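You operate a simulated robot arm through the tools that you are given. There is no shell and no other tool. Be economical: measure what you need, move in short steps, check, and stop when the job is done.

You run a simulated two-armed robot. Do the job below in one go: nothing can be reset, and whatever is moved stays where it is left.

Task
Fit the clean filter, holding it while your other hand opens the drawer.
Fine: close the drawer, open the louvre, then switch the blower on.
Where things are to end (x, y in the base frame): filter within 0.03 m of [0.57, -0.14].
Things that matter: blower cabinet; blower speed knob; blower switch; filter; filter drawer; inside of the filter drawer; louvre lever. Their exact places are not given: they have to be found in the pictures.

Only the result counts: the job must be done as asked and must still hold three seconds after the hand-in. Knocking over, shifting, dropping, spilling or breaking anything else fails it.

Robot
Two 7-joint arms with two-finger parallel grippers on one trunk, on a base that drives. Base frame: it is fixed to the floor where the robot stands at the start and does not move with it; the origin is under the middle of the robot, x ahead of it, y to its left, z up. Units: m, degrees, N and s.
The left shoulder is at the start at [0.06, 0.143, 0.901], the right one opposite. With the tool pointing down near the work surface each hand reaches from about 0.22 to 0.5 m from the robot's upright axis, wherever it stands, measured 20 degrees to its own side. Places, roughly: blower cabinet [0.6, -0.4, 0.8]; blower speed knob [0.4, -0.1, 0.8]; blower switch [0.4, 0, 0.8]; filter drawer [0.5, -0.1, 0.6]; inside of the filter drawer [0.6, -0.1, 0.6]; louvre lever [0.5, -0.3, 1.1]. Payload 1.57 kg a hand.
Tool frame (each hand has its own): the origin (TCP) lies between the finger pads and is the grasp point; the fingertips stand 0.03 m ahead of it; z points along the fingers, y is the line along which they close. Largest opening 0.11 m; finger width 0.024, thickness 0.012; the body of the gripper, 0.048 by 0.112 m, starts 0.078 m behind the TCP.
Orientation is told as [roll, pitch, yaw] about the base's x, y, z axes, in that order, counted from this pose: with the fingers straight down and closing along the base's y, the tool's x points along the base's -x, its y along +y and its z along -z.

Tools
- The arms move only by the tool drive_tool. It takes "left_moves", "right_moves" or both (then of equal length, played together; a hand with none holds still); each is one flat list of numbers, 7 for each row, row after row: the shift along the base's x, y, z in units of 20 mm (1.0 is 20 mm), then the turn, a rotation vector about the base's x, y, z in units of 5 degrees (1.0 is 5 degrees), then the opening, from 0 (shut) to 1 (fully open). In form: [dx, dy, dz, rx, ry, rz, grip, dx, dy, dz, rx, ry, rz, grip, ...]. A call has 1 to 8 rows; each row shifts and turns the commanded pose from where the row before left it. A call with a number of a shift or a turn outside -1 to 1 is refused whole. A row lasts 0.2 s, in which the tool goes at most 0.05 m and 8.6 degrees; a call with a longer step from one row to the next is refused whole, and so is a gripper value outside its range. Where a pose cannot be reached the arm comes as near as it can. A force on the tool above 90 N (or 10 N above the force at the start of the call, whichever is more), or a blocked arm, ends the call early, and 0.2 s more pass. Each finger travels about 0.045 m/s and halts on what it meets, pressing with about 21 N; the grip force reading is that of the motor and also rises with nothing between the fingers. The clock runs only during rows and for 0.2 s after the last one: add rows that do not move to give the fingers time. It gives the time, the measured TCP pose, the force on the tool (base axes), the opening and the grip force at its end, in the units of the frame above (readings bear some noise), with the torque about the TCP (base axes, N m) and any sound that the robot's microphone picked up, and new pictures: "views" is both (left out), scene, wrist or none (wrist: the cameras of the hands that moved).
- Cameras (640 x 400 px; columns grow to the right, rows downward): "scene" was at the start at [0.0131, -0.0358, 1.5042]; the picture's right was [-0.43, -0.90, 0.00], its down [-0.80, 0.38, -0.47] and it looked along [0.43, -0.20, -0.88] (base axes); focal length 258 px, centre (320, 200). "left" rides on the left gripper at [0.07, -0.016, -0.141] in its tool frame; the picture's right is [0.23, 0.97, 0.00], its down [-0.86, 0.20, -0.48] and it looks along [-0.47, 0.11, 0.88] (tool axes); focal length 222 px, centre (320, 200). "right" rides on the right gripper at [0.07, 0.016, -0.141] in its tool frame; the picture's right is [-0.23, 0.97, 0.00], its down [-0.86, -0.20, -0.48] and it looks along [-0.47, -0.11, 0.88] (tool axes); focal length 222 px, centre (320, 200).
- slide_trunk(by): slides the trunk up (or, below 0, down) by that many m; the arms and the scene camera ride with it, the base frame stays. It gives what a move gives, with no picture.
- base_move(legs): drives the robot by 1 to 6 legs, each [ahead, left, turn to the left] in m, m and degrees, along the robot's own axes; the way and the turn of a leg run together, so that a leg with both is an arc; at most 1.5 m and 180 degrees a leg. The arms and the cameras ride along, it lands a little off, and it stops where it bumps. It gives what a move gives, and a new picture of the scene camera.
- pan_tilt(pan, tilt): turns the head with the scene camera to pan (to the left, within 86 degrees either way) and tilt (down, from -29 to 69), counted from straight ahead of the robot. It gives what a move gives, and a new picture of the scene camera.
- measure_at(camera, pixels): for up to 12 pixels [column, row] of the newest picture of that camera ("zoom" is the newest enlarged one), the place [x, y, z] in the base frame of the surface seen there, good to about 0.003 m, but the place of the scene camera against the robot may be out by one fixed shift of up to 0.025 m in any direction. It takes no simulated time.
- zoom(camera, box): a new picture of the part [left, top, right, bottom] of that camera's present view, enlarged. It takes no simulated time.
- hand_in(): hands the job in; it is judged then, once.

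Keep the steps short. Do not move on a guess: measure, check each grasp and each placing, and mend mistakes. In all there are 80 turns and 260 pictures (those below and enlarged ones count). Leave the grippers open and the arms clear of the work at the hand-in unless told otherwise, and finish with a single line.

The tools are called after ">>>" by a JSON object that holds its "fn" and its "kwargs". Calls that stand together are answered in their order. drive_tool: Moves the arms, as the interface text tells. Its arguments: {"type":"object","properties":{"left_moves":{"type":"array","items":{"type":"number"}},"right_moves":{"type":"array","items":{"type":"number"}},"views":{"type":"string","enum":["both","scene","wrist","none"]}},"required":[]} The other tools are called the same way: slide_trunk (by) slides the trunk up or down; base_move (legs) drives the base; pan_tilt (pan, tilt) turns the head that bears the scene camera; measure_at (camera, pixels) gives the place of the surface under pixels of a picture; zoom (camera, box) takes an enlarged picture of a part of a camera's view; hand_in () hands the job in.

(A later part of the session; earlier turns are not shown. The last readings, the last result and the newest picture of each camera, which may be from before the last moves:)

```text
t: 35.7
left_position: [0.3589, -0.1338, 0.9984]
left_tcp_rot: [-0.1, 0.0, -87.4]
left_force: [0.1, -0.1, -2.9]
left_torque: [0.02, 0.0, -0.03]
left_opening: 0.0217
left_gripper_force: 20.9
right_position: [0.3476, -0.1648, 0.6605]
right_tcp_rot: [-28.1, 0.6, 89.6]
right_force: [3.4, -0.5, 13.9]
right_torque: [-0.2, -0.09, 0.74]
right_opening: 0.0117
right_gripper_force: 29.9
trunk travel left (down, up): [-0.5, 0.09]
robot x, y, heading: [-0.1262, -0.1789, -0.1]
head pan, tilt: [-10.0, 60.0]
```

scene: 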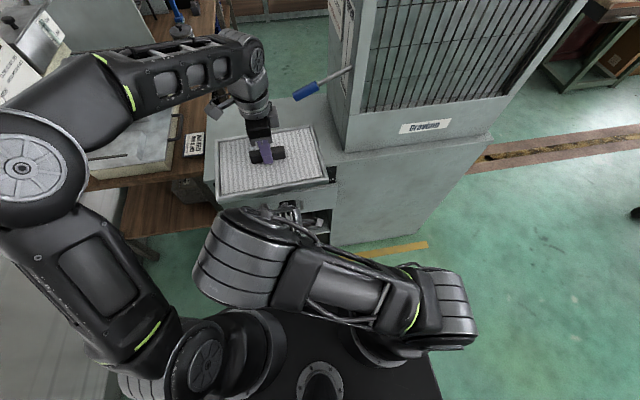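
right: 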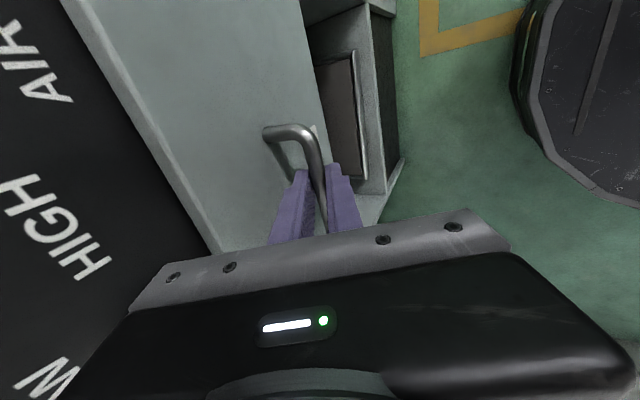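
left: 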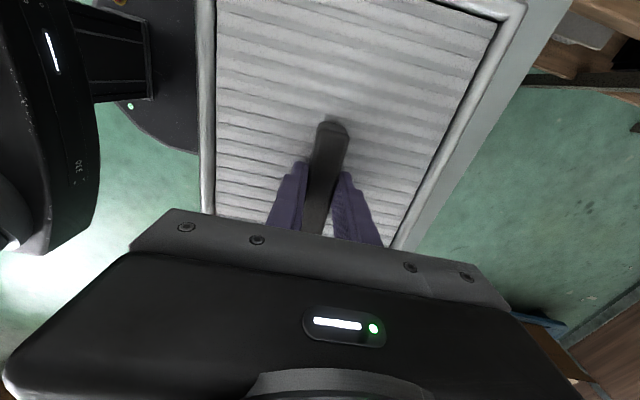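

The handle is gripped (0.012 m bar). I pull by driving back 0.08 m, then check.

>>> {"fn": "base_move", "kwargs": {"legs": [[-0.08, 0, 0]]}}

>>> {"fn": "drive_tool", "kwargs": {"right_moves": [0, 0, 0, 0, 0, 0, 0], "views": "wrist"}}

```text
t: 36.8
left_position: [0.2787, -0.1331, 0.9967]
left_tcp_rot: [0.0, 0.1, -87.4]
left_force: [-0.8, 0.6, -2.2]
left_torque: [0.03, -0.02, -0.01]
left_opening: 0.0217
left_gripper_force: 21.0
right_position: [0.2652, -0.1648, 0.6602]
right_tcp_rot: [-27.8, 0.5, 89.6]
right_force: [-1.0, 1.7, 3.9]
right_torque: [0.09, -0.01, 0.81]
right_opening: 0.0119
right_gripper_force: 29.7
trunk travel left (down, up): [-0.5, 0.09]
robot x, y, heading: [-0.2076, -0.1799, -0.2]
head pan, tilt: [-10.0, 60.0]
```

scene: 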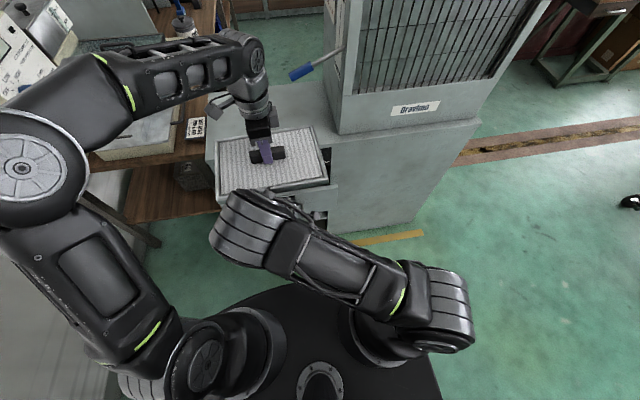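

```text
t: 37.2
left_position: [0.2794, -0.1344, 0.9954]
left_tcp_rot: [-0.1, 0.0, -87.5]
left_force: [-1.1, -0.5, -0.6]
left_torque: [-0.03, 0.0, 0.01]
left_opening: 0.0219
left_gripper_force: 20.7
right_position: [0.2652, -0.164, 0.6595]
right_tcp_rot: [-27.8, 0.5, 89.6]
right_force: [-0.5, 0.6, 5.0]
right_torque: [-0.54, -0.08, 0.58]
right_opening: 0.0116
right_gripper_force: 29.4
trunk travel left (down, up): [-0.5, 0.09]
robot x, y, heading: [-0.2123, -0.182, -0.2]
head pan, tilt: [-10.0, 60.0]
```

right: 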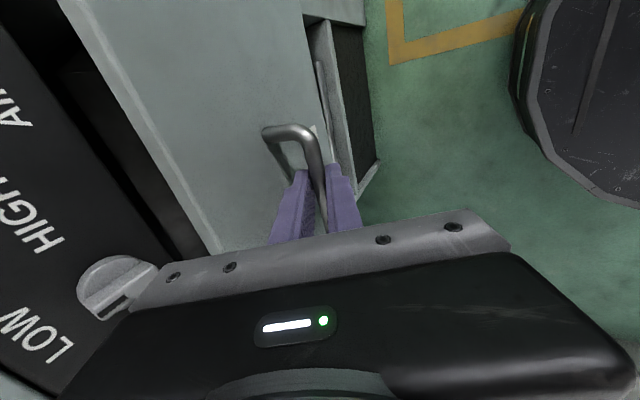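

The drawer is opening smoothly with almost no force. I pull another 0.13.

>>> {"fn": "base_move", "kwargs": {"legs": [[-0.13, 0, 0]]}}

>>> {"fn": "drive_tool", "kwargs": {"right_moves": [0, 0, 0, 0, 0, 0, 0], "views": "wrist"}}

```text
t: 38.4
left_position: [0.1492, -0.1347, 0.9967]
left_tcp_rot: [-0.1, -0.1, -87.6]
left_force: [0.2, -0.3, -1.6]
left_torque: [0.0, 0.01, 0.01]
left_opening: 0.0216
left_gripper_force: 20.8
right_position: [0.1346, -0.1637, 0.6608]
right_tcp_rot: [-27.8, 0.3, 89.4]
right_force: [-0.8, 5.1, 4.9]
right_torque: [0.23, -0.04, 0.85]
right_opening: 0.0118
right_gripper_force: 29.0
trunk travel left (down, up): [-0.5, 0.09]
robot x, y, heading: [-0.3363, -0.1789, -0.3]
head pan, tilt: [-10.0, 60.0]
```

scene: 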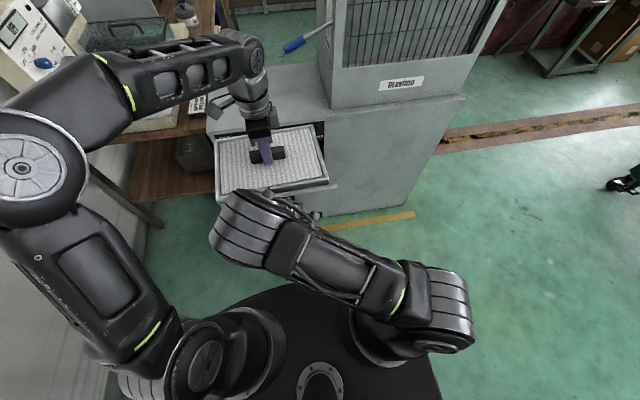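

```text
t: 38.8
left_position: [0.1496, -0.1347, 0.9955]
left_tcp_rot: [-0.2, 0.0, -87.5]
left_force: [-0.2, 0.5, -2.2]
left_torque: [0.0, 0.0, 0.01]
left_opening: 0.0215
left_gripper_force: 21.1
right_position: [0.1372, -0.1636, 0.6593]
right_tcp_rot: [-27.8, 0.4, 89.5]
right_force: [0.1, 0.2, 5.8]
right_torque: [-0.71, -0.09, 0.5]
right_opening: 0.012
right_gripper_force: 29.6
trunk travel left (down, up): [-0.5, 0.09]
robot x, y, heading: [-0.3332, -0.1787, -0.5]
head pan, tilt: [-10.0, 60.0]
```

right: 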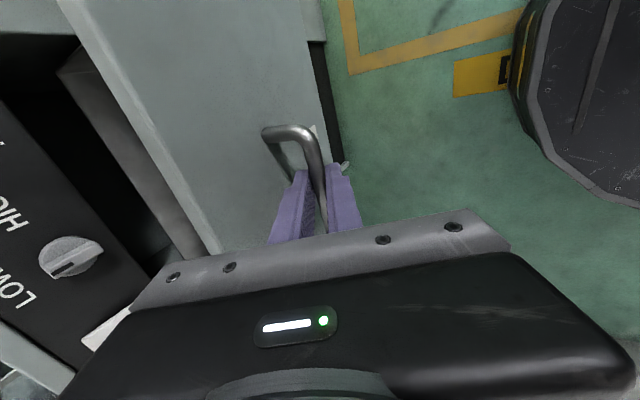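

Open about 0.21 so far. I pull another 0.05.

>>> {"fn": "base_move", "kwargs": {"legs": [[-0.05, 0, 0]]}}

>>> {"fn": "drive_tool", "kwargs": {"right_moves": [0, 0, 0, 0, 0, 0, 0], "views": "wrist"}}

```text
t: 39.8
left_position: [0.0987, -0.1343, 0.9972]
left_tcp_rot: [0.0, 0.0, -87.6]
left_force: [0.2, -0.7, -1.9]
left_torque: [-0.01, -0.01, -0.02]
left_opening: 0.0218
left_gripper_force: 20.9
right_position: [0.085, -0.1643, 0.6606]
right_tcp_rot: [-27.9, 0.4, 89.5]
right_force: [-1.1, -2.3, 15.4]
right_torque: [-0.33, -0.11, 0.58]
right_opening: 0.0119
right_gripper_force: 28.8
trunk travel left (down, up): [-0.5, 0.09]
robot x, y, heading: [-0.386, -0.1799, -0.1]
head pan, tilt: [-10.0, 60.0]
```

scene: 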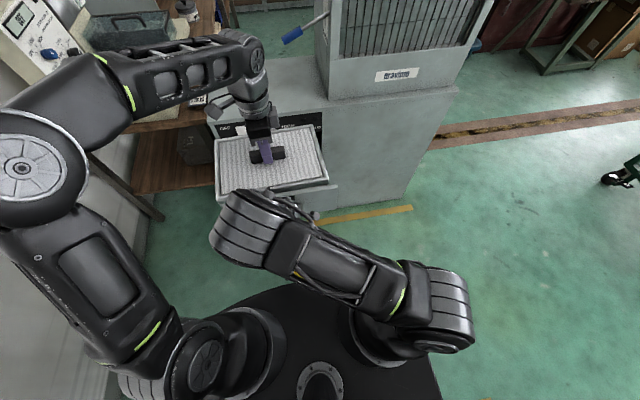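

```text
t: 40.2
left_position: [0.1009, -0.1343, 0.996]
left_tcp_rot: [-0.1, 0.1, -87.4]
left_force: [-0.5, -0.3, -2.1]
left_torque: [0.02, -0.02, -0.03]
left_opening: 0.0213
left_gripper_force: 21.2
right_position: [0.0863, -0.1638, 0.6616]
right_tcp_rot: [-27.9, 0.4, 89.5]
right_force: [0.9, -2.1, 10.2]
right_torque: [-0.29, -0.05, 0.72]
right_opening: 0.012
right_gripper_force: 29.0
trunk travel left (down, up): [-0.5, 0.09]
robot x, y, heading: [-0.387, -0.185, -0.1]
head pan, tilt: [-10.0, 60.0]
```

right: 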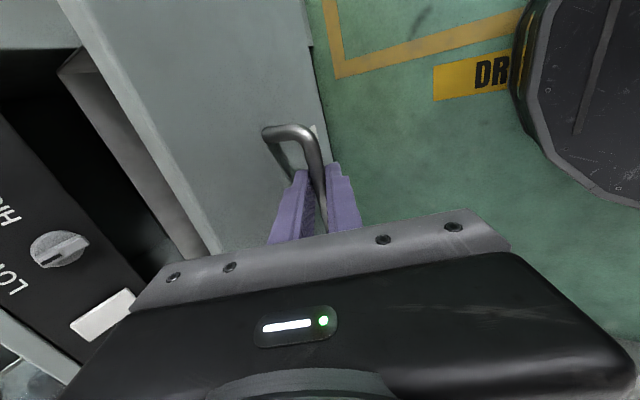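

Open about 0.26 now. I measure the drawer's side and inside in the right camera view.

>>> {"fn": "measure_at", "kwargs": {"camera": "right", "pixels": [[65, 72], [85, 55], [130, 160], [180, 240], [50, 110], [110, 190], [100, 60], [160, 160], [55, 10], [20, 60]]}}

>>> {"fn": "zoom", "kwargs": {"camera": "right", "box": [0, 0, 240, 260]}}

```text
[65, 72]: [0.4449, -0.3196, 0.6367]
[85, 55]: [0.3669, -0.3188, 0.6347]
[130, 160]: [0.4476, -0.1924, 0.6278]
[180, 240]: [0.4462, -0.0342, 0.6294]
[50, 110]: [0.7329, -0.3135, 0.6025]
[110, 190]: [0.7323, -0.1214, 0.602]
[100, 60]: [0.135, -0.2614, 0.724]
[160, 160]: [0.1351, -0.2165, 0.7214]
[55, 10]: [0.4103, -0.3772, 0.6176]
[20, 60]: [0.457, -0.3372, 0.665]
```

```text
1.54 times, centred on (120, 130) of right
```

zoom: 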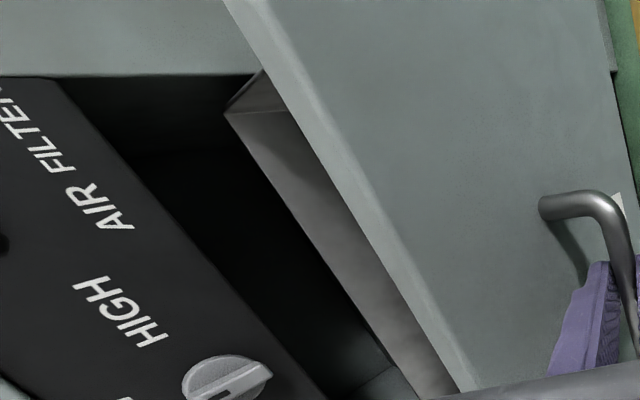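

The tray's rear wall is at x≈0.445 and right wall at y≈-0.319. A little more opening gives clearance at the back, so I pull 0.025 more.

>>> {"fn": "base_move", "kwargs": {"legs": [[-0.025, 0, 0]]}}

>>> {"fn": "drive_tool", "kwargs": {"right_moves": [0, 0, 0, 0, 0, 0, 0], "views": "wrist"}}

```text
t: 41.0
left_position: [0.0767, -0.1341, 0.9963]
left_tcp_rot: [-0.2, 0.0, -87.6]
left_force: [-0.2, -0.4, -2.8]
left_torque: [0.0, 0.04, -0.01]
left_opening: 0.0217
left_gripper_force: 21.6
right_position: [0.074, -0.1632, 0.6677]
right_tcp_rot: [-28.9, -0.1, 89.4]
right_force: [55.9, -0.9, 40.2]
right_torque: [0.32, -1.59, 1.15]
right_opening: 0.0206
right_gripper_force: 34.2
trunk travel left (down, up): [-0.5, 0.09]
robot x, y, heading: [-0.4133, -0.1782, -0.3]
head pan, tilt: [-10.0, 60.0]
```

scene: 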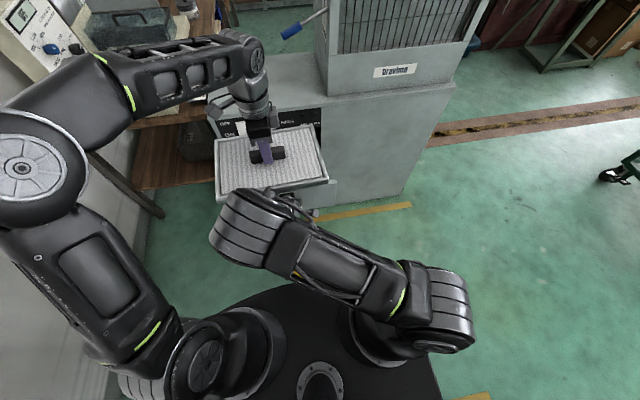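

```text
t: 41.4
left_position: [0.0771, -0.1338, 0.9959]
left_tcp_rot: [-0.3, 0.0, -87.5]
left_force: [0.2, 0.3, -2.7]
left_torque: [0.01, 0.0, 0.01]
left_opening: 0.0218
left_gripper_force: 21.1
right_position: [0.0777, -0.1626, 0.6693]
right_tcp_rot: [-29.5, -0.2, 89.4]
right_force: [25.6, -3.4, 16.0]
right_torque: [-0.54, -0.76, 0.53]
right_opening: 0.0119
right_gripper_force: 29.8
trunk travel left (down, up): [-0.5, 0.09]
robot x, y, heading: [-0.4103, -0.1805, -0.3]
head pan, tilt: [-10.0, 60.0]
```

right: 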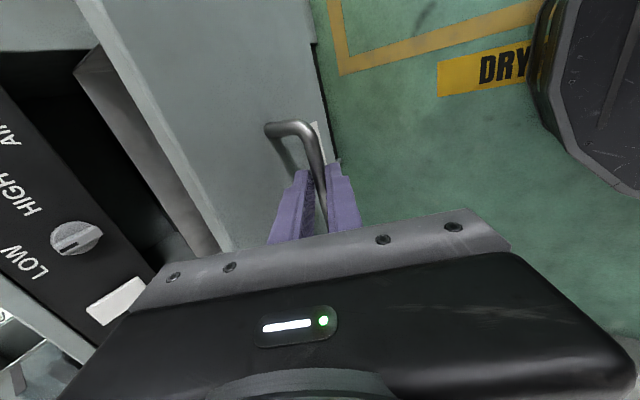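

The drawer's end stop is reached (d≈0.26). I open the right fingers and withdraw along the tool axis, up and back.

>>> {"fn": "drive_tool", "kwargs": {"right_moves": [0.3, 0, -0.2, 0, 0, 0, 0.3, 0, 0, 0, 0, 0, 0, 0.32, 0, 0, 0, 0, 0, 0, 0.32, -0.35, 0, 0.66, 0, 0, 0, 0.32, -0.35, 0, 0.66, 0, 0, 0, 0.32, -0.35, 0, 0.66, 0, 0, 0, 0.32, -0.35, 0, 0.66, 0, 0, 0, 0.32, -0.35, 0, 0.66, 0, 0, 0, 0.32], "views": "wrist"}}

```text
t: 43.2
left_position: [0.0763, -0.1344, 0.9962]
left_tcp_rot: [-0.2, 0.0, -87.5]
left_force: [0.1, 0.4, -2.2]
left_torque: [0.01, -0.04, 0.01]
left_opening: 0.0216
left_gripper_force: 20.9
right_position: [0.0437, -0.163, 0.733]
right_tcp_rot: [-29.2, 0.0, 89.3]
right_force: [0.1, -1.1, -0.7]
right_torque: [0.0, 0.02, 0.01]
right_opening: 0.0351
right_gripper_force: 0.0
trunk travel left (down, up): [-0.5, 0.09]
robot x, y, heading: [-0.4148, -0.1764, -0.4]
head pan, tilt: [-10.0, 60.0]
```

right: 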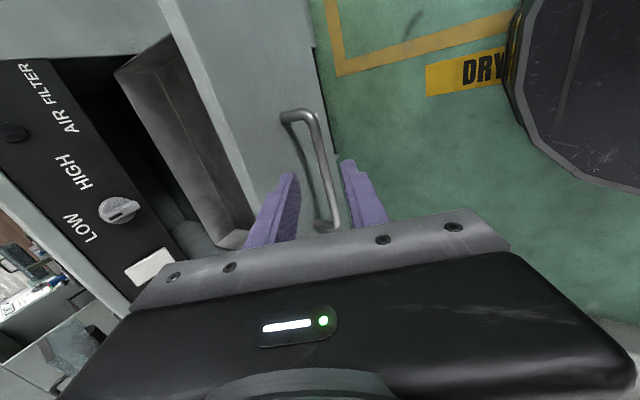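

Free of the handle. I move the right hand sideways to the right, away from the filter, before untilting it.

>>> {"fn": "drive_tool", "kwargs": {"right_moves": [0, -1, 0, 0, 0, 0, 0.32, 0, -1, 0, 0, 0, 0, 0.32, 0, -1, 0, 0, 0, 0, 0.32, 0, -1, 0, 0, 0, 0, 0.32, 0, -1, 0, 0, 0, 0, 0.32, 0, -1, 0, 0, 0, 0, 0.32, 0, -1, 0, 0, 0, 0, 0.32, 0, -1, 0, 0, 0, 0, 0.32], "views": "none"}}

>>> {"fn": "drive_tool", "kwargs": {"right_moves": [0, -1, 0, 0, 1, -1, 0.32, 0, -1, 0, 0, 1, -1, 0.32, 0, -1, 0, 0, 1, -1, 0.32, 0, -1, 0, 0, 1, -1, 0.32, 0, 0, 0.5, 0, 0.8, -1, 0.32, 0, 0, 0.5, 0, 0, -1, 0.32, 0, 0, 0.5, 0, 0, -1, 0.32, 0, 0, 0.5, 0, 0, -1, 0.32], "views": "scene"}}

```text
t: 45.0
left_position: [0.0773, -0.1339, 0.9958]
left_tcp_rot: [-0.1, 0.0, -87.5]
left_force: [0.1, 0.4, -2.1]
left_torque: [-0.01, 0.04, 0.03]
left_opening: 0.0217
left_gripper_force: 20.8
right_position: [0.0448, -0.3221, 0.7312]
right_tcp_rot: [-29.1, 0.1, 89.4]
right_force: [0.5, -0.5, 0.0]
right_torque: [0.03, 0.0, 0.0]
right_opening: 0.035
right_gripper_force: 0.1
trunk travel left (down, up): [-0.5, 0.09]
robot x, y, heading: [-0.4156, -0.1789, -0.3]
head pan, tilt: [-10.0, 60.0]
```

```text
t: 46.8
left_position: [0.0761, -0.134, 0.9962]
left_tcp_rot: [-0.2, -0.1, -87.5]
left_force: [-1.5, 0.0, -2.5]
left_torque: [-0.01, -0.01, 0.02]
left_opening: 0.0219
left_gripper_force: 21.3
right_position: [0.0448, -0.4008, 0.7701]
right_tcp_rot: [-5.8, 5.3, 49.9]
right_force: [-0.5, 0.3, 0.5]
right_torque: [0.02, 0.03, 0.0]
right_opening: 0.0351
right_gripper_force: 0.0
trunk travel left (down, up): [-0.5, 0.09]
robot x, y, heading: [-0.4122, -0.1821, -0.4]
head pan, tilt: [-10.0, 60.0]
```

scene: 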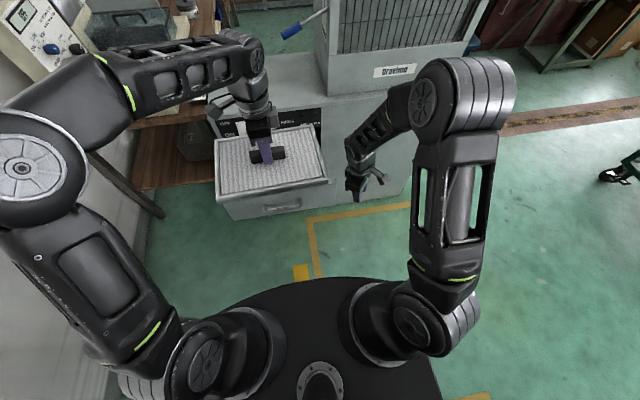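

Right arm clear. I shift it further right and back, and measure filter corners for its yaw before driving forward.

>>> {"fn": "drive_tool", "kwargs": {"right_moves": [-1, -1, 0.5, 0, 0, -1, 0.32, -1, -1, 0.5, 0, 0, -1, 0.32, -1, -1, 0.5, 0, 0, -1, 0.32, 0, -1, 0.5, 0, 0, -1, 0.32, 0, -1, 0.5, 0, 0, -1, 0.32], "views": "scene"}}

>>> {"fn": "zoom", "kwargs": {"camera": "scene", "box": [200, 110, 350, 230]}}

>>> {"fn": "measure_at", "kwargs": {"camera": "scene", "pixels": [[220, 196], [326, 179], [217, 142], [308, 127], [223, 212], [329, 190], [270, 208], [300, 203]]}}

```text
t: 48.0
left_position: [0.0759, -0.1348, 0.9966]
left_tcp_rot: [-0.1, 0.0, -87.4]
left_force: [0.7, -0.2, -1.9]
left_torque: [0.0, -0.03, 0.03]
left_opening: 0.0217
left_gripper_force: 21.3
right_position: [-0.017, -0.5025, 0.821]
right_tcp_rot: [-5.7, 5.3, 25.0]
right_force: [-0.6, -0.1, 0.1]
right_torque: [0.02, -0.03, 0.01]
right_opening: 0.0353
right_gripper_force: 0.0
trunk travel left (down, up): [-0.5, 0.09]
robot x, y, heading: [-0.4113, -0.1786, -0.2]
head pan, tilt: [-10.0, 60.0]
```

scene: 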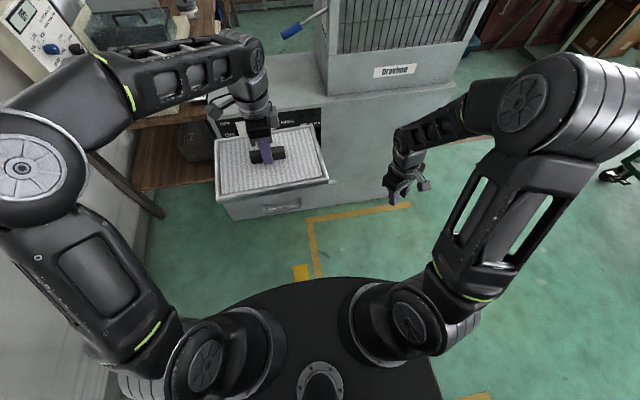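

```text
3.33 times, centred on (275, 170) of scene
```

zoom: 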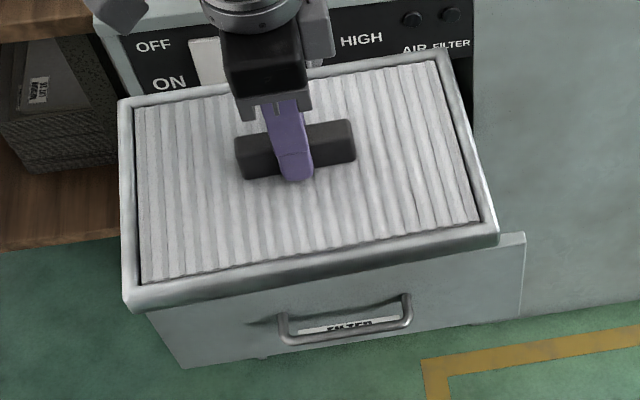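

```text
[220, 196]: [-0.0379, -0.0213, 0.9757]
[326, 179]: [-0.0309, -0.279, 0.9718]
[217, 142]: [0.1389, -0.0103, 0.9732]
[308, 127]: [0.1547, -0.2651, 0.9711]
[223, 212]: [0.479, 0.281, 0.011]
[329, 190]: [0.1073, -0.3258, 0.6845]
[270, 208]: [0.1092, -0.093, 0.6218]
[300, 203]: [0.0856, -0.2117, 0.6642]
```

Filter yaw is about +2.8° and its centre coincides with the TCP. Driving ahead 0.225 to bring the filter over the open drawer.

>>> {"fn": "base_move", "kwargs": {"legs": [[0.225, 0, 0]]}}

>>> {"fn": "drive_tool", "kwargs": {"left_moves": [0, 0, 0, 0, 0, -0.55, 0, 0, 0, 0, 0, 0, 0, 0], "views": "both"}}

```text
t: 49.7
left_position: [0.3031, -0.1368, 0.9964]
left_tcp_rot: [-0.2, 0.0, -87.6]
left_force: [0.2, 0.6, -2.6]
left_torque: [0.01, -0.01, 0.01]
left_opening: 0.0219
left_gripper_force: 20.9
right_position: [0.2081, -0.504, 0.8193]
right_tcp_rot: [-5.8, 5.2, 24.9]
right_force: [-0.1, -0.3, -1.1]
right_torque: [0.02, 0.01, 0.0]
right_opening: 0.0351
right_gripper_force: 0.1
trunk travel left (down, up): [-0.5, 0.09]
robot x, y, heading: [-0.1889, -0.1806, -0.4]
head pan, tilt: [-10.0, 60.0]
```

scene: 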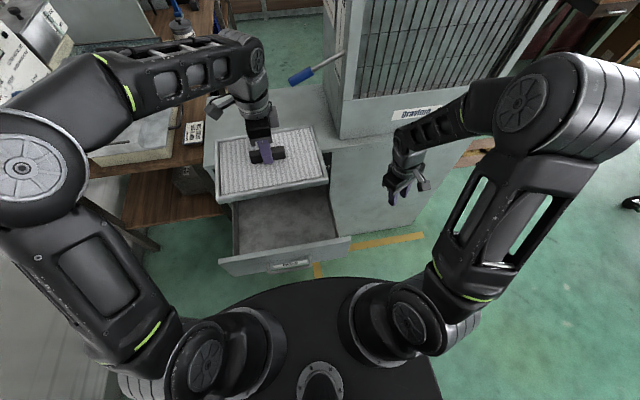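

```text
t: 50.3
left_position: [0.3007, -0.1387, 0.9955]
left_tcp_rot: [-0.1, 0.0, -90.4]
left_force: [0.0, 0.8, -2.5]
left_torque: [0.0, 0.04, -0.01]
left_opening: 0.0218
left_gripper_force: 21.0
right_position: [0.2081, -0.5039, 0.8196]
right_tcp_rot: [-5.8, 5.2, 25.0]
right_force: [-0.6, 0.7, 0.7]
right_torque: [-0.01, 0.0, -0.01]
right_opening: 0.0351
right_gripper_force: 0.1
trunk travel left (down, up): [-0.5, 0.09]
robot x, y, heading: [-0.186, -0.1814, -0.4]
head pan, tilt: [-10.0, 60.0]
```

scene: 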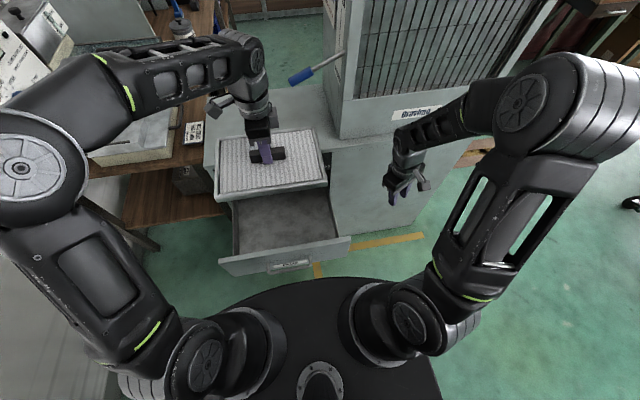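
left: 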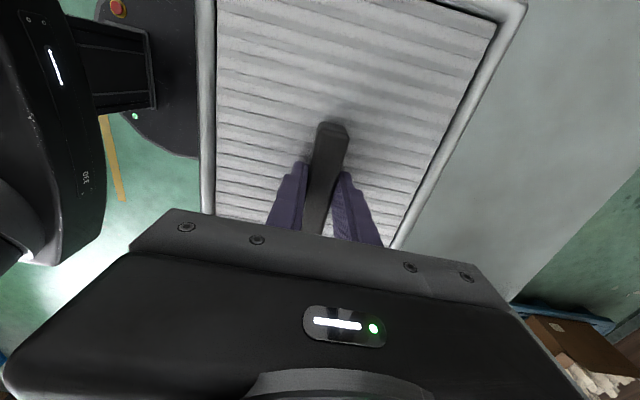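

Measuring the tray's inside: walls and floor.

>>> {"fn": "zoom", "kwargs": {"camera": "scene", "box": [200, 120, 360, 280]}}

>>> {"fn": "measure_at", "kwargs": {"camera": "scene", "pixels": [[285, 220], [250, 235], [320, 210], [236, 235], [231, 230], [330, 220], [333, 215], [290, 245], [221, 260], [350, 238], [285, 250]]}}

```text
2.50 times, centred on (280, 200) of scene
```

zoom: 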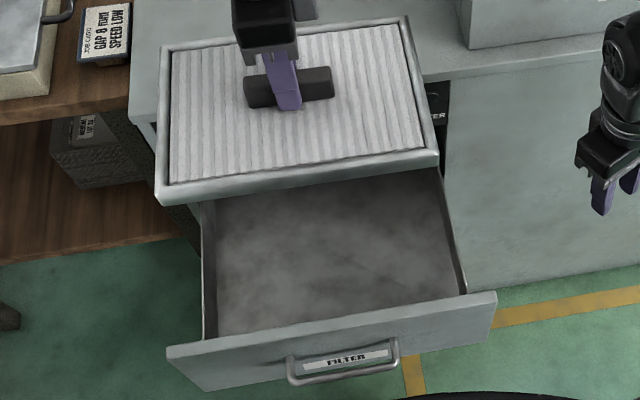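

```text
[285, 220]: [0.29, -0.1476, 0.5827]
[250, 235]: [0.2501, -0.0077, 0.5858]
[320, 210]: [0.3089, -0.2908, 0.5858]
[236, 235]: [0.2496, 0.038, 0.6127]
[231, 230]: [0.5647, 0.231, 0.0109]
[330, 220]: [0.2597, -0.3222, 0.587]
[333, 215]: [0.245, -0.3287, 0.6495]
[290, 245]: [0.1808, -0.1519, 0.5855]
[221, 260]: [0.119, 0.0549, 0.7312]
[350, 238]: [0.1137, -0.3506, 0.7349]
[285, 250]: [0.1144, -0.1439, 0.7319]
```

Tray floor z≈0.58, interior y -0.315…0.045, x ≈0.15…0.44, and the filter is well centred over it. Lowering 0.16, then looking.

>>> {"fn": "drive_tool", "kwargs": {"left_moves": [0, 0, -1, 0, 0, 0, 0, 0, 0, -1, 0, 0, 0, 0, 0, 0, -1, 0, 0, 0, 0, 0, 0, -1, 0, 0, 0, 0, 0, 0, -1, 0, 0, 0, 0, 0, 0, -1, 0, 0, 0, 0, 0, 0, -1, 0, 0, 0, 0, 0, 0, -1, 0, 0, 0, 0], "views": "both"}}

```text
t: 52.1
left_position: [0.3009, -0.1372, 0.8395]
left_tcp_rot: [-0.1, 0.1, -90.4]
left_force: [-0.2, -0.2, -3.0]
left_torque: [0.02, 0.02, -0.01]
left_opening: 0.0216
left_gripper_force: 20.5
right_position: [0.2066, -0.5042, 0.8194]
right_tcp_rot: [-5.8, 5.2, 24.9]
right_force: [0.0, 0.2, -0.5]
right_torque: [0.0, 0.0, 0.02]
right_opening: 0.0351
right_gripper_force: 0.1
trunk travel left (down, up): [-0.5, 0.09]
robot x, y, heading: [-0.1822, -0.1791, -0.2]
head pan, tilt: [-10.0, 60.0]
```

scene: 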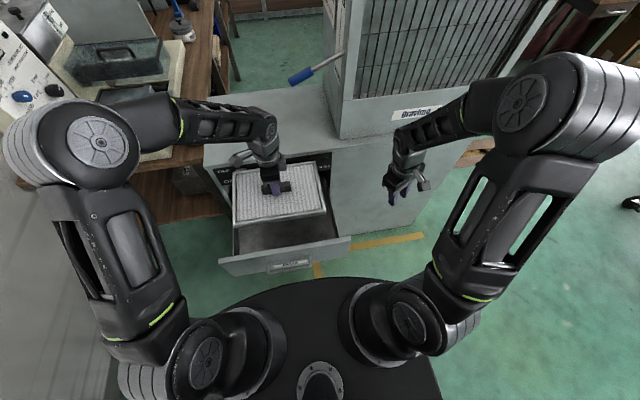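
left: 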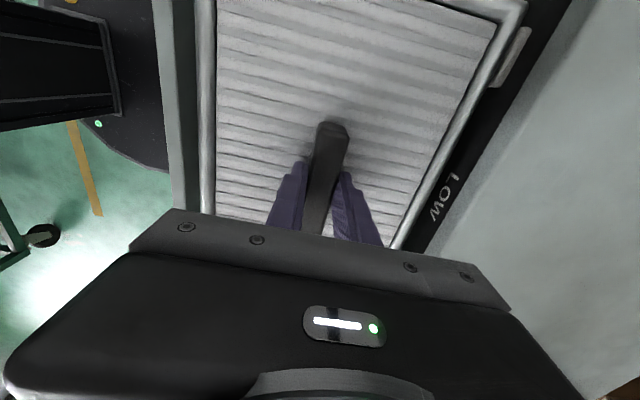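

The knob and switch stick out from the panel, so I measure the gap between them and the filter's rear edge before lowering past them.

>>> {"fn": "measure_at", "kwargs": {"camera": "left", "pixels": [[520, 50], [510, 75], [500, 60], [520, 15], [446, 190], [430, 170], [200, 150], [180, 150], [440, 175]]}}

>>> {"fn": "zoom", "kwargs": {"camera": "scene", "box": [200, 120, 360, 280]}}

```text
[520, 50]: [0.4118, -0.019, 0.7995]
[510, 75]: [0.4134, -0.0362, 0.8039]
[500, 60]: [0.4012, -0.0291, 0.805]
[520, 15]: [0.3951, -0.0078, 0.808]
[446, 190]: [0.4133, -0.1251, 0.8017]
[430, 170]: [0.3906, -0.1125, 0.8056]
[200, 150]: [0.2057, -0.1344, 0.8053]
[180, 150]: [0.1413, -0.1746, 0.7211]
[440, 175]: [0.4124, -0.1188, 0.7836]
```

```text
2.50 times, centred on (280, 200) of scene
```

zoom: 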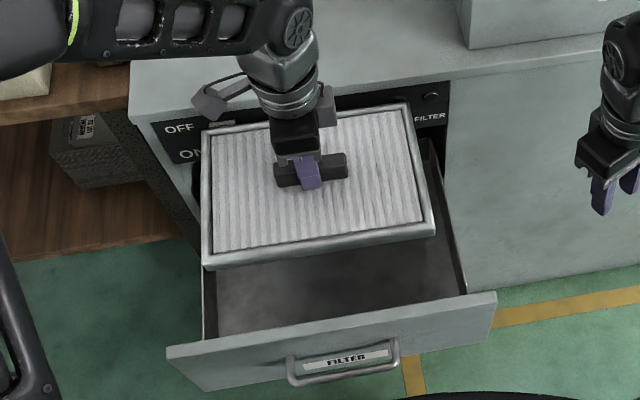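

The rear edge is at 0.40, too near the switch at 0.40. Shifting back 0.034, then lowering 0.10.

>>> {"fn": "drive_tool", "kwargs": {"left_moves": [-0.85, 0, 0, 0, 0, 0, 0, -0.85, 0, 0, 0, 0, 0, 0, 0, 0, -1, 0, 0, 0, 0, 0, 0, -1, 0, 0, 0, 0, 0, 0, -1, 0, 0, 0, 0, 0, 0, -1, 0, 0, 0, 0, 0, 0, -1, 0, 0, 0, 0], "views": "both"}}

>>> {"fn": "zoom", "kwargs": {"camera": "scene", "box": [200, 120, 360, 280]}}

```text
t: 53.7
left_position: [0.269, -0.1354, 0.7364]
left_tcp_rot: [0.0, -0.1, -90.3]
left_force: [0.3, 0.3, -2.0]
left_torque: [0.01, -0.03, 0.01]
left_opening: 0.0215
left_gripper_force: 21.0
right_position: [0.2075, -0.5041, 0.8202]
right_tcp_rot: [-5.8, 5.2, 25.0]
right_force: [0.1, 0.3, -0.2]
right_torque: [0.02, 0.0, 0.02]
right_opening: 0.0353
right_gripper_force: 0.1
trunk travel left (down, up): [-0.5, 0.09]
robot x, y, heading: [-0.1866, -0.1801, -0.4]
head pan, tilt: [-10.0, 60.0]
```

scene: 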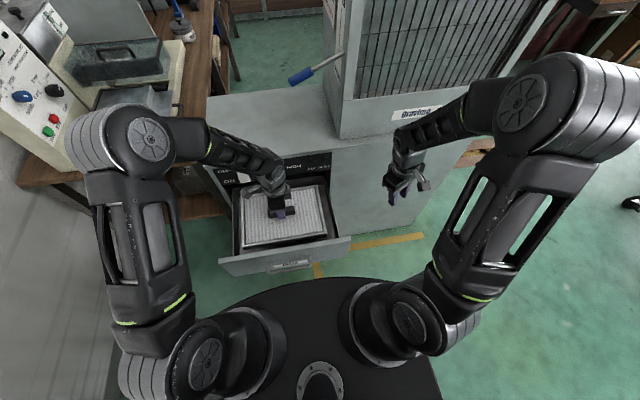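
left: 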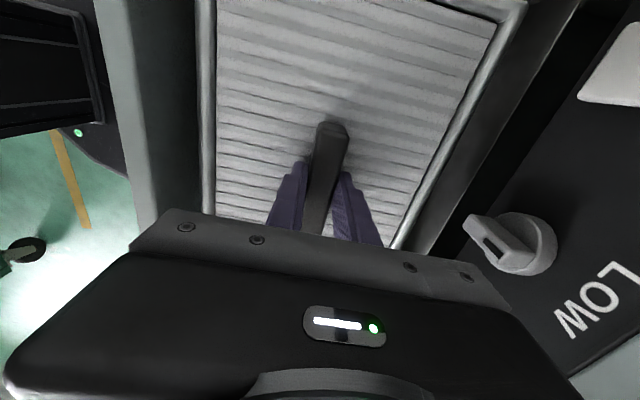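

```text
2.50 times, centred on (280, 200) of scene
```

zoom: 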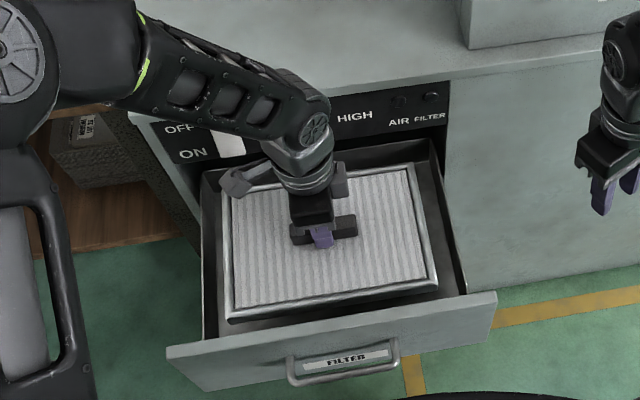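

Filter is inside the drawer outline. I check the left forearm's clearance to the cabinet and bench before lowering the last 0.10.

>>> {"fn": "measure_at", "kwargs": {"camera": "scene", "pixels": [[215, 150], [240, 148], [270, 160], [190, 130], [265, 190], [288, 170], [125, 110], [225, 165]]}}

>>> {"fn": "measure_at", "kwargs": {"camera": "left", "pixels": [[475, 225], [490, 245], [515, 250], [430, 170], [205, 100], [190, 100], [445, 185]]}}

```text
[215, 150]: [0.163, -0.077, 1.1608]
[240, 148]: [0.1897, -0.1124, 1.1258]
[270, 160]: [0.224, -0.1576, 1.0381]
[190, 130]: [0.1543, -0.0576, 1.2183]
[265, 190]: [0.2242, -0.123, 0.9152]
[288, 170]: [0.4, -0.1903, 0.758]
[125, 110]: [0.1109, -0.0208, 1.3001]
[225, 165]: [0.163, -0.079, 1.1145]
```

```text
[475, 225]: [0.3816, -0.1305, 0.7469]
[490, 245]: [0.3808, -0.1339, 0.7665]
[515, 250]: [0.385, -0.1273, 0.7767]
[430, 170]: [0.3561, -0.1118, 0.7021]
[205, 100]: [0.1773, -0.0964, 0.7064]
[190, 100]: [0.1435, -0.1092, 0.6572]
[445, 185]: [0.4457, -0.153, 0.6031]
```

Clear everywhere. Lower 0.05, move forward 0.036 (filter centre ≈0.305 → 0.565 when closed), then lower close to the floor of the tray.

>>> {"fn": "drive_tool", "kwargs": {"left_moves": [0, 0, -1, 0, 0, 0, 0, 0, 0, -1, 0, 0, 0, 0, 0, 0, -0.5, 0, 0, 0, 0, 0.6, 0, 0, 0, 0, 0, 0, 0.6, 0, 0, 0, 0, 0, 0, 0.6, 0, 0, 0, 0, 0, 0, 0, -1, 0, 0, 0, 0, 0, 0, -0.7, 0, 0, 0, 0], "views": "both"}}

```text
refused: moves must hold 7 numbers for each row
```

>>> {"fn": "drive_tool", "kwargs": {"left_moves": [0, 0, -1, 0, 0, 0, 0, 0, 0, -1, 0, 0, 0, 0, 0, 0, -0.5, 0, 0, 0, 0, 0.6, 0, 0, 0, 0, 0, 0, 0.6, 0, 0, 0, 0, 0, 0, 0.6, 0, 0, 0, 0, 0, 0, 0, 0, -1, 0, 0, 0, 0, 0, 0, -0.7, 0, 0, 0, 0], "views": "both"}}

```text
t: 55.5
left_position: [0.3018, -0.1374, 0.6527]
left_tcp_rot: [-0.1, -0.1, -90.3]
left_force: [0.4, -0.9, -2.1]
left_torque: [-0.01, 0.0, -0.01]
left_opening: 0.0216
left_gripper_force: 20.9
right_position: [0.2083, -0.5038, 0.8206]
right_tcp_rot: [-5.9, 5.2, 24.9]
right_force: [0.0, -0.1, -0.5]
right_torque: [0.0, 0.01, 0.0]
right_opening: 0.035
right_gripper_force: 0.1
trunk travel left (down, up): [-0.5, 0.09]
robot x, y, heading: [-0.1892, -0.1815, -0.4]
head pan, tilt: [-10.0, 60.0]
```

scene: 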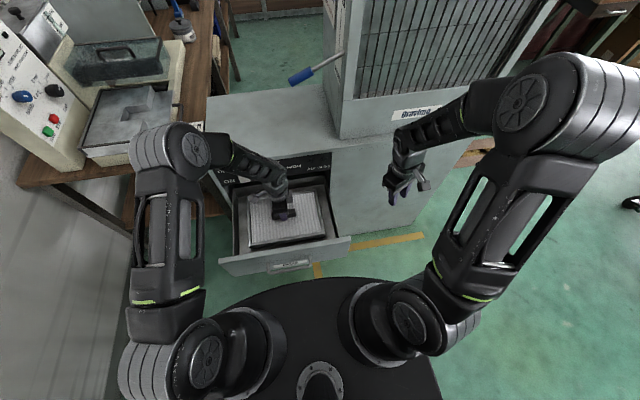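
left: 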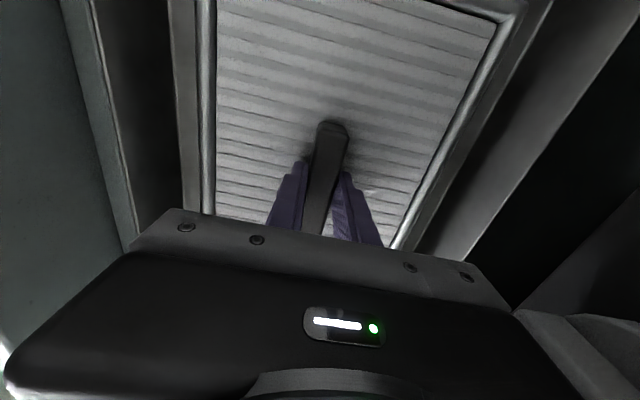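

Now small downward steps until the filter rests, watching the vertical force.

>>> {"fn": "drive_tool", "kwargs": {"left_moves": [0.1, 0, -0.4, 0, 0, 0, 0, 0.1, 0, -0.4, 0, 0, 0, 0, 0, 0, -0.3, 0, 0, 0, 0, 0, 0, 0, 0, 0, 0, 0], "views": "wrist"}}

```text
t: 56.5
left_position: [0.3072, -0.1371, 0.6316]
left_tcp_rot: [0.0, -0.1, -90.4]
left_force: [0.5, 0.1, 7.0]
left_torque: [0.35, 0.0, -0.02]
left_opening: 0.0216
left_gripper_force: 21.0
right_position: [0.2071, -0.5041, 0.8208]
right_tcp_rot: [-5.7, 5.2, 24.8]
right_force: [0.2, -0.4, -0.1]
right_torque: [0.01, 0.01, 0.01]
right_opening: 0.0354
right_gripper_force: 0.0
trunk travel left (down, up): [-0.5, 0.09]
robot x, y, heading: [-0.1841, -0.1797, -0.4]
head pan, tilt: [-10.0, 60.0]
```

left: 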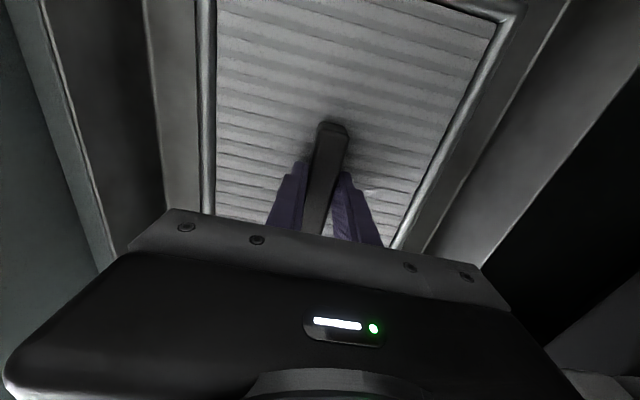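

The filter rests on the tray floor (+7 N). Releasing to half opening, rising 0.05, moving back 0.03 to clear the knob, then up.

>>> {"fn": "drive_tool", "kwargs": {"left_moves": [0, 0, 0.1, 0, 0, 0, 0.5, 0, 0, 0, 0, 0, 0, 0.5, 0, 0, 0, 0, 0, 0, 0.5, 0, 0, 1, 0, 0, 0, 0.5, 0, 0, 1, 0, 0, 0, 0.5, 0, 0, 0.7, 0, 0, 0, 0.5, -1, 0, 0.5, 0, 0, 0, 0.5, -1, 0, 1, 0, 0, 0, 0.5], "views": "wrist"}}

```text
t: 58.3
left_position: [0.2681, -0.137, 0.7172]
left_tcp_rot: [-0.1, 0.0, -90.4]
left_force: [0.8, 0.5, -0.4]
left_torque: [0.03, -0.04, 0.02]
left_opening: 0.055
left_gripper_force: 0.1
right_position: [0.2069, -0.5041, 0.821]
right_tcp_rot: [-5.9, 5.2, 24.8]
right_force: [-0.5, -0.6, 0.4]
right_torque: [0.0, 0.01, 0.02]
right_opening: 0.0352
right_gripper_force: 0.1
trunk travel left (down, up): [-0.5, 0.09]
robot x, y, heading: [-0.1836, -0.1765, -0.2]
head pan, tilt: [-10.0, 60.0]
```

left: 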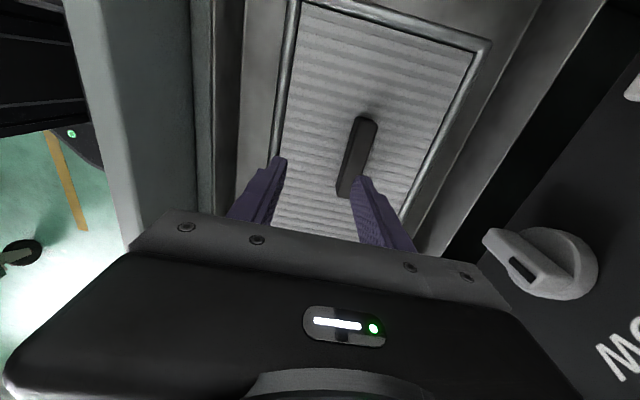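

Filter released and sitting flat in the tray. I raise the left hand, and retract the right hand closer to the body meanwhile.

>>> {"fn": "drive_tool", "kwargs": {"left_moves": [0, 0, 1, 0, 0, 0, 0.3, 0, 0, 1, 0, 0, 0, 0, 0, 0, 1, 0, 0, 0, 0, 0, 0, 1, 0, 0, 0, 0, 0, 0, 1, 0, 0, 0, 0, 0, 0, 1, 0, 0, 0, 0, 0, 0, 1, 0, 0, 1, 0, 0, 0, 1, 0, 0, 1, 0], "right_moves": [-1, 0, 0.5, 0, 0, 0, 0.32, -1, 0, 0.5, 0, 0, 0, 0.5, -1, 0, 0.5, 0, 0, 0, 1, -1, 0, 0.5, 0, 0, 0, 1, -1, 0, 0.5, 0, 0, 0, 1, -1, 0, 0.5, 0, 0, 0, 1, 0, 0, 0.5, 0, 0, 0, 1, 0, 0, 0.5, 0, 0, 0, 1], "views": "none"}}

>>> {"fn": "base_move", "kwargs": {"legs": [[-0.22, 0, 0]]}}

>>> {"fn": "measure_at", "kwargs": {"camera": "scene", "pixels": [[320, 200]]}}

```text
t: 60.1
left_position: [0.2663, -0.1371, 0.8783]
left_tcp_rot: [-0.1, 0.0, -80.4]
left_force: [0.3, 0.1, -0.2]
left_torque: [0.0, 0.02, 0.01]
left_opening: 0.0002
left_gripper_force: 21.3
right_position: [0.0871, -0.5044, 0.901]
right_tcp_rot: [-5.7, 5.2, 24.9]
right_force: [0.2, 0.1, -0.1]
right_torque: [-0.01, 0.0, 0.02]
right_opening: 0.11
right_gripper_force: 0.0
trunk travel left (down, up): [-0.5, 0.09]
robot x, y, heading: [-0.1854, -0.1782, -0.2]
head pan, tilt: [-10.0, 60.0]
```

```text
t: 61.8
left_position: [0.0458, -0.1366, 0.8789]
left_tcp_rot: [0.0, 0.0, -80.6]
left_force: [-0.1, 0.4, 0.0]
left_torque: [0.01, -0.03, -0.01]
left_opening: 0.0
left_gripper_force: 20.3
right_position: [-0.1357, -0.5027, 0.9005]
right_tcp_rot: [-5.8, 5.1, 24.8]
right_force: [-0.5, -0.8, 0.2]
right_torque: [-0.02, -0.01, 0.03]
right_opening: 0.11
right_gripper_force: 0.0
trunk travel left (down, up): [-0.5, 0.09]
robot x, y, heading: [-0.4061, -0.1779, -0.6]
head pan, tilt: [-10.0, 60.0]
```

scene: 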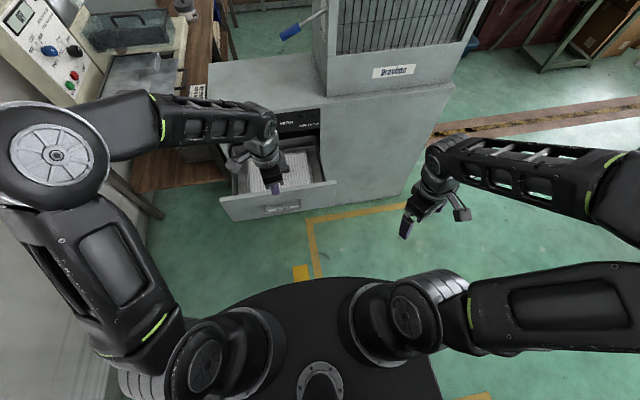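

```text
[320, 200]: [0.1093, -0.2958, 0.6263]
```

Now rotate the left hand back to yaw 0, then tilt the closed fingers forward for pushing.

>>> {"fn": "drive_tool", "kwargs": {"left_moves": [0, 0, 0, 0, 0, 1, 0, 0, 0, 0, 0, 0, 1, 0, 0, 0, 0, 0, 0, 1, 0, 0, 0, 0, 0, 0, 1, 0, 0, 0, 0, 0, 0, 1, 0, 0, 0, 0, 0, 0, 1, 0, 0, 0, 0, 0, 0, 1, 0, 0, 0, 0, 0, 0, 1, 0], "views": "none"}}

>>> {"fn": "drive_tool", "kwargs": {"left_moves": [0, 0, 0, 0, 0, 1, 0, 0, 0, 0, 0, 0, 1, 0, 0, 0, 0, 0, 0, 1, 0, 0, 0, 0, 0, 0, 1, 0, 0, 0, 0, 0, 0, 1, 0, 0, 0, 0, 0, 0, 1, 0, 0, 0, 0, 0, 0, 1, 0, 0, 0, 0, 0, 0, 1, 0], "views": "none"}}

>>> {"fn": "drive_tool", "kwargs": {"left_moves": [-0.5, 0, 0, 0, -1, 0, 0, -0.5, 0, 0, 0, -1, 0, 0, -0.5, 0, 0, 0, -1, 0, 0, 0, 0, 0, 0, -1, 0, 0, 0, 0, 0, 0, -1, 0, 0, 0, 0, 0, 0, -1, 0, 0, 0, 0, 0, 0, -1, 0, 0, 0, 0, 0, 0, -1, 0, 0], "views": "both"}}

```text
t: 63.6
left_position: [0.0453, -0.1361, 0.8777]
left_tcp_rot: [-0.1, 0.0, -40.4]
left_force: [0.1, -0.1, 0.1]
left_torque: [0.01, 0.03, 0.0]
left_opening: 0.0
left_gripper_force: 20.9
right_position: [-0.1344, -0.5027, 0.9009]
right_tcp_rot: [-5.8, 5.2, 24.7]
right_force: [0.8, 0.0, 0.4]
right_torque: [0.01, 0.0, -0.01]
right_opening: 0.11
right_gripper_force: 0.0
trunk travel left (down, up): [-0.5, 0.09]
robot x, y, heading: [-0.4082, -0.1796, -0.3]
head pan, tilt: [-10.0, 60.0]
```

```text
t: 65.4
left_position: [0.0453, -0.1368, 0.8792]
left_tcp_rot: [-0.1, -0.1, -0.3]
left_force: [-0.2, 0.4, 0.1]
left_torque: [0.02, 0.0, -0.03]
left_opening: 0.0003
left_gripper_force: 20.8
right_position: [-0.1335, -0.5025, 0.8998]
right_tcp_rot: [-5.8, 5.1, 24.7]
right_force: [-0.4, 0.5, 1.1]
right_torque: [0.05, 0.03, 0.01]
right_opening: 0.1098
right_gripper_force: 0.0
trunk travel left (down, up): [-0.5, 0.09]
robot x, y, heading: [-0.4056, -0.1776, -0.4]
head pan, tilt: [-10.0, 60.0]
```

```text
t: 67.2
left_position: [0.0171, -0.1365, 0.8786]
left_tcp_rot: [0.2, -40.1, -0.7]
left_force: [0.7, 0.2, 0.1]
left_torque: [-0.01, 0.01, 0.01]
left_opening: 0.0002
left_gripper_force: 20.9
right_position: [-0.1348, -0.5032, 0.9005]
right_tcp_rot: [-5.8, 5.2, 24.8]
right_force: [0.2, 0.3, -0.1]
right_torque: [0.01, 0.01, 0.01]
right_opening: 0.11
right_gripper_force: 0.0
trunk travel left (down, up): [-0.5, 0.09]
robot x, y, heading: [-0.4073, -0.1815, -0.6]
head pan, tilt: [-10.0, 60.0]
```

scene: 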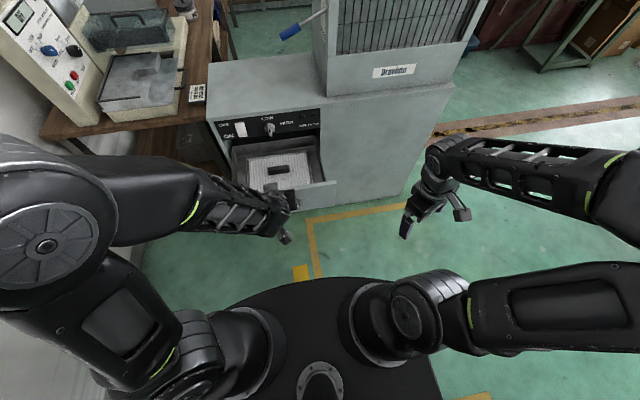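
left: 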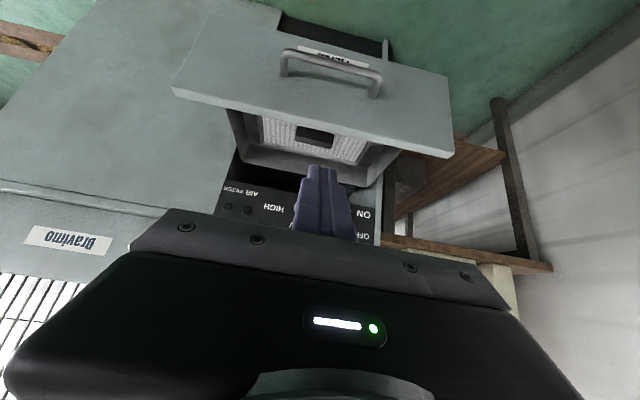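

The pose is natural. Tilting further to -70° and lowering so that the fingertips are at z≈0.695, above the handle bar and below the panel's top edge.

>>> {"fn": "drive_tool", "kwargs": {"left_moves": [0, 0, -1, 0, -1, 0, 0, 0, 0, -1, 0, -1, 0, 0, 0, 0, -1, 0, -1, 0, 0, 0, 0, -1, 0, -1, 0, 0, 0, 0, -1, 0, -1, 0, 0, 0, 0, -1, 0, -1, 0, 0, 0, 0, -1, 0, 0, 0, 0, 0, 0, -1, 0, 0, 0, 0], "views": "both"}}

```text
t: 69.0
left_position: [0.0966, -0.1824, 0.7582]
left_tcp_rot: [1.8, -69.7, -2.0]
left_force: [-0.7, 0.3, 0.9]
left_torque: [0.0, 0.01, 0.03]
left_opening: 0.0
left_gripper_force: 20.4
left hand out of reach, approached as far as the arm can: row 1, 2, 5, 6, 7, 8
right_position: [-0.1339, -0.5029, 0.9002]
right_tcp_rot: [-5.8, 5.3, 24.6]
right_force: [0.2, 0.0, 0.6]
right_torque: [-0.04, 0.04, 0.02]
right_opening: 0.11
right_gripper_force: 0.1
trunk travel left (down, up): [-0.5, 0.09]
robot x, y, heading: [-0.406, -0.1785, -0.6]
head pan, tilt: [-10.0, 60.0]
```

scene: 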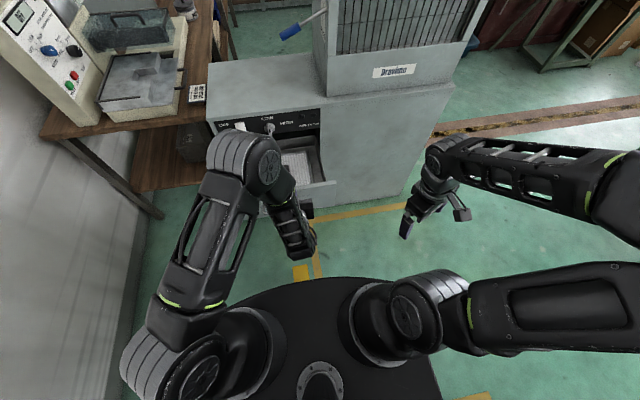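
left: 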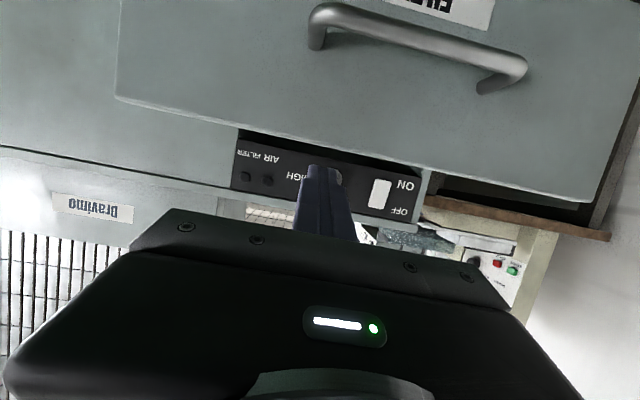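

The arm can't reach that low at this tilt. I'll raise it again and lower the trunk instead.

>>> {"fn": "drive_tool", "kwargs": {"left_moves": [0, 0, 1, 0, 0, 0, 0, 0, 0, 1, 0, 0, 0, 0, 0, 0, 1, 0, 0, 0, 0, 0, 0, 1, 0, 0, 0, 0, 0, 0, 1, 0, 0, 0, 0, 0, 0, 1, 0, 0, 0, 0, 0, 0, 1, 0, 0, 0, 0, 0, 0, 1, 0, 0, 0, 0], "views": "scene"}}

```text
t: 70.8
left_position: [0.0952, -0.1819, 0.9213]
left_tcp_rot: [1.4, -70.1, -1.8]
left_force: [0.2, -0.5, -0.3]
left_torque: [-0.02, 0.0, 0.02]
left_opening: 0.0
left_gripper_force: 20.6
right_position: [-0.1341, -0.5028, 0.9001]
right_tcp_rot: [-5.8, 5.2, 24.7]
right_force: [-0.1, 0.4, 0.4]
right_torque: [0.01, 0.01, 0.0]
right_opening: 0.1099
right_gripper_force: 0.0
trunk travel left (down, up): [-0.5, 0.09]
robot x, y, heading: [-0.4063, -0.1755, -0.7]
head pan, tilt: [-10.0, 60.0]
```

scene: 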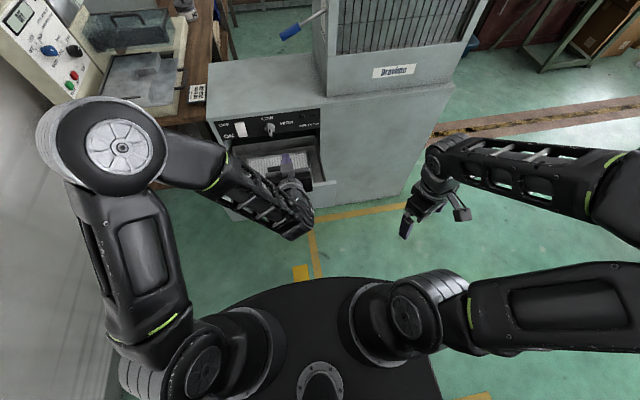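

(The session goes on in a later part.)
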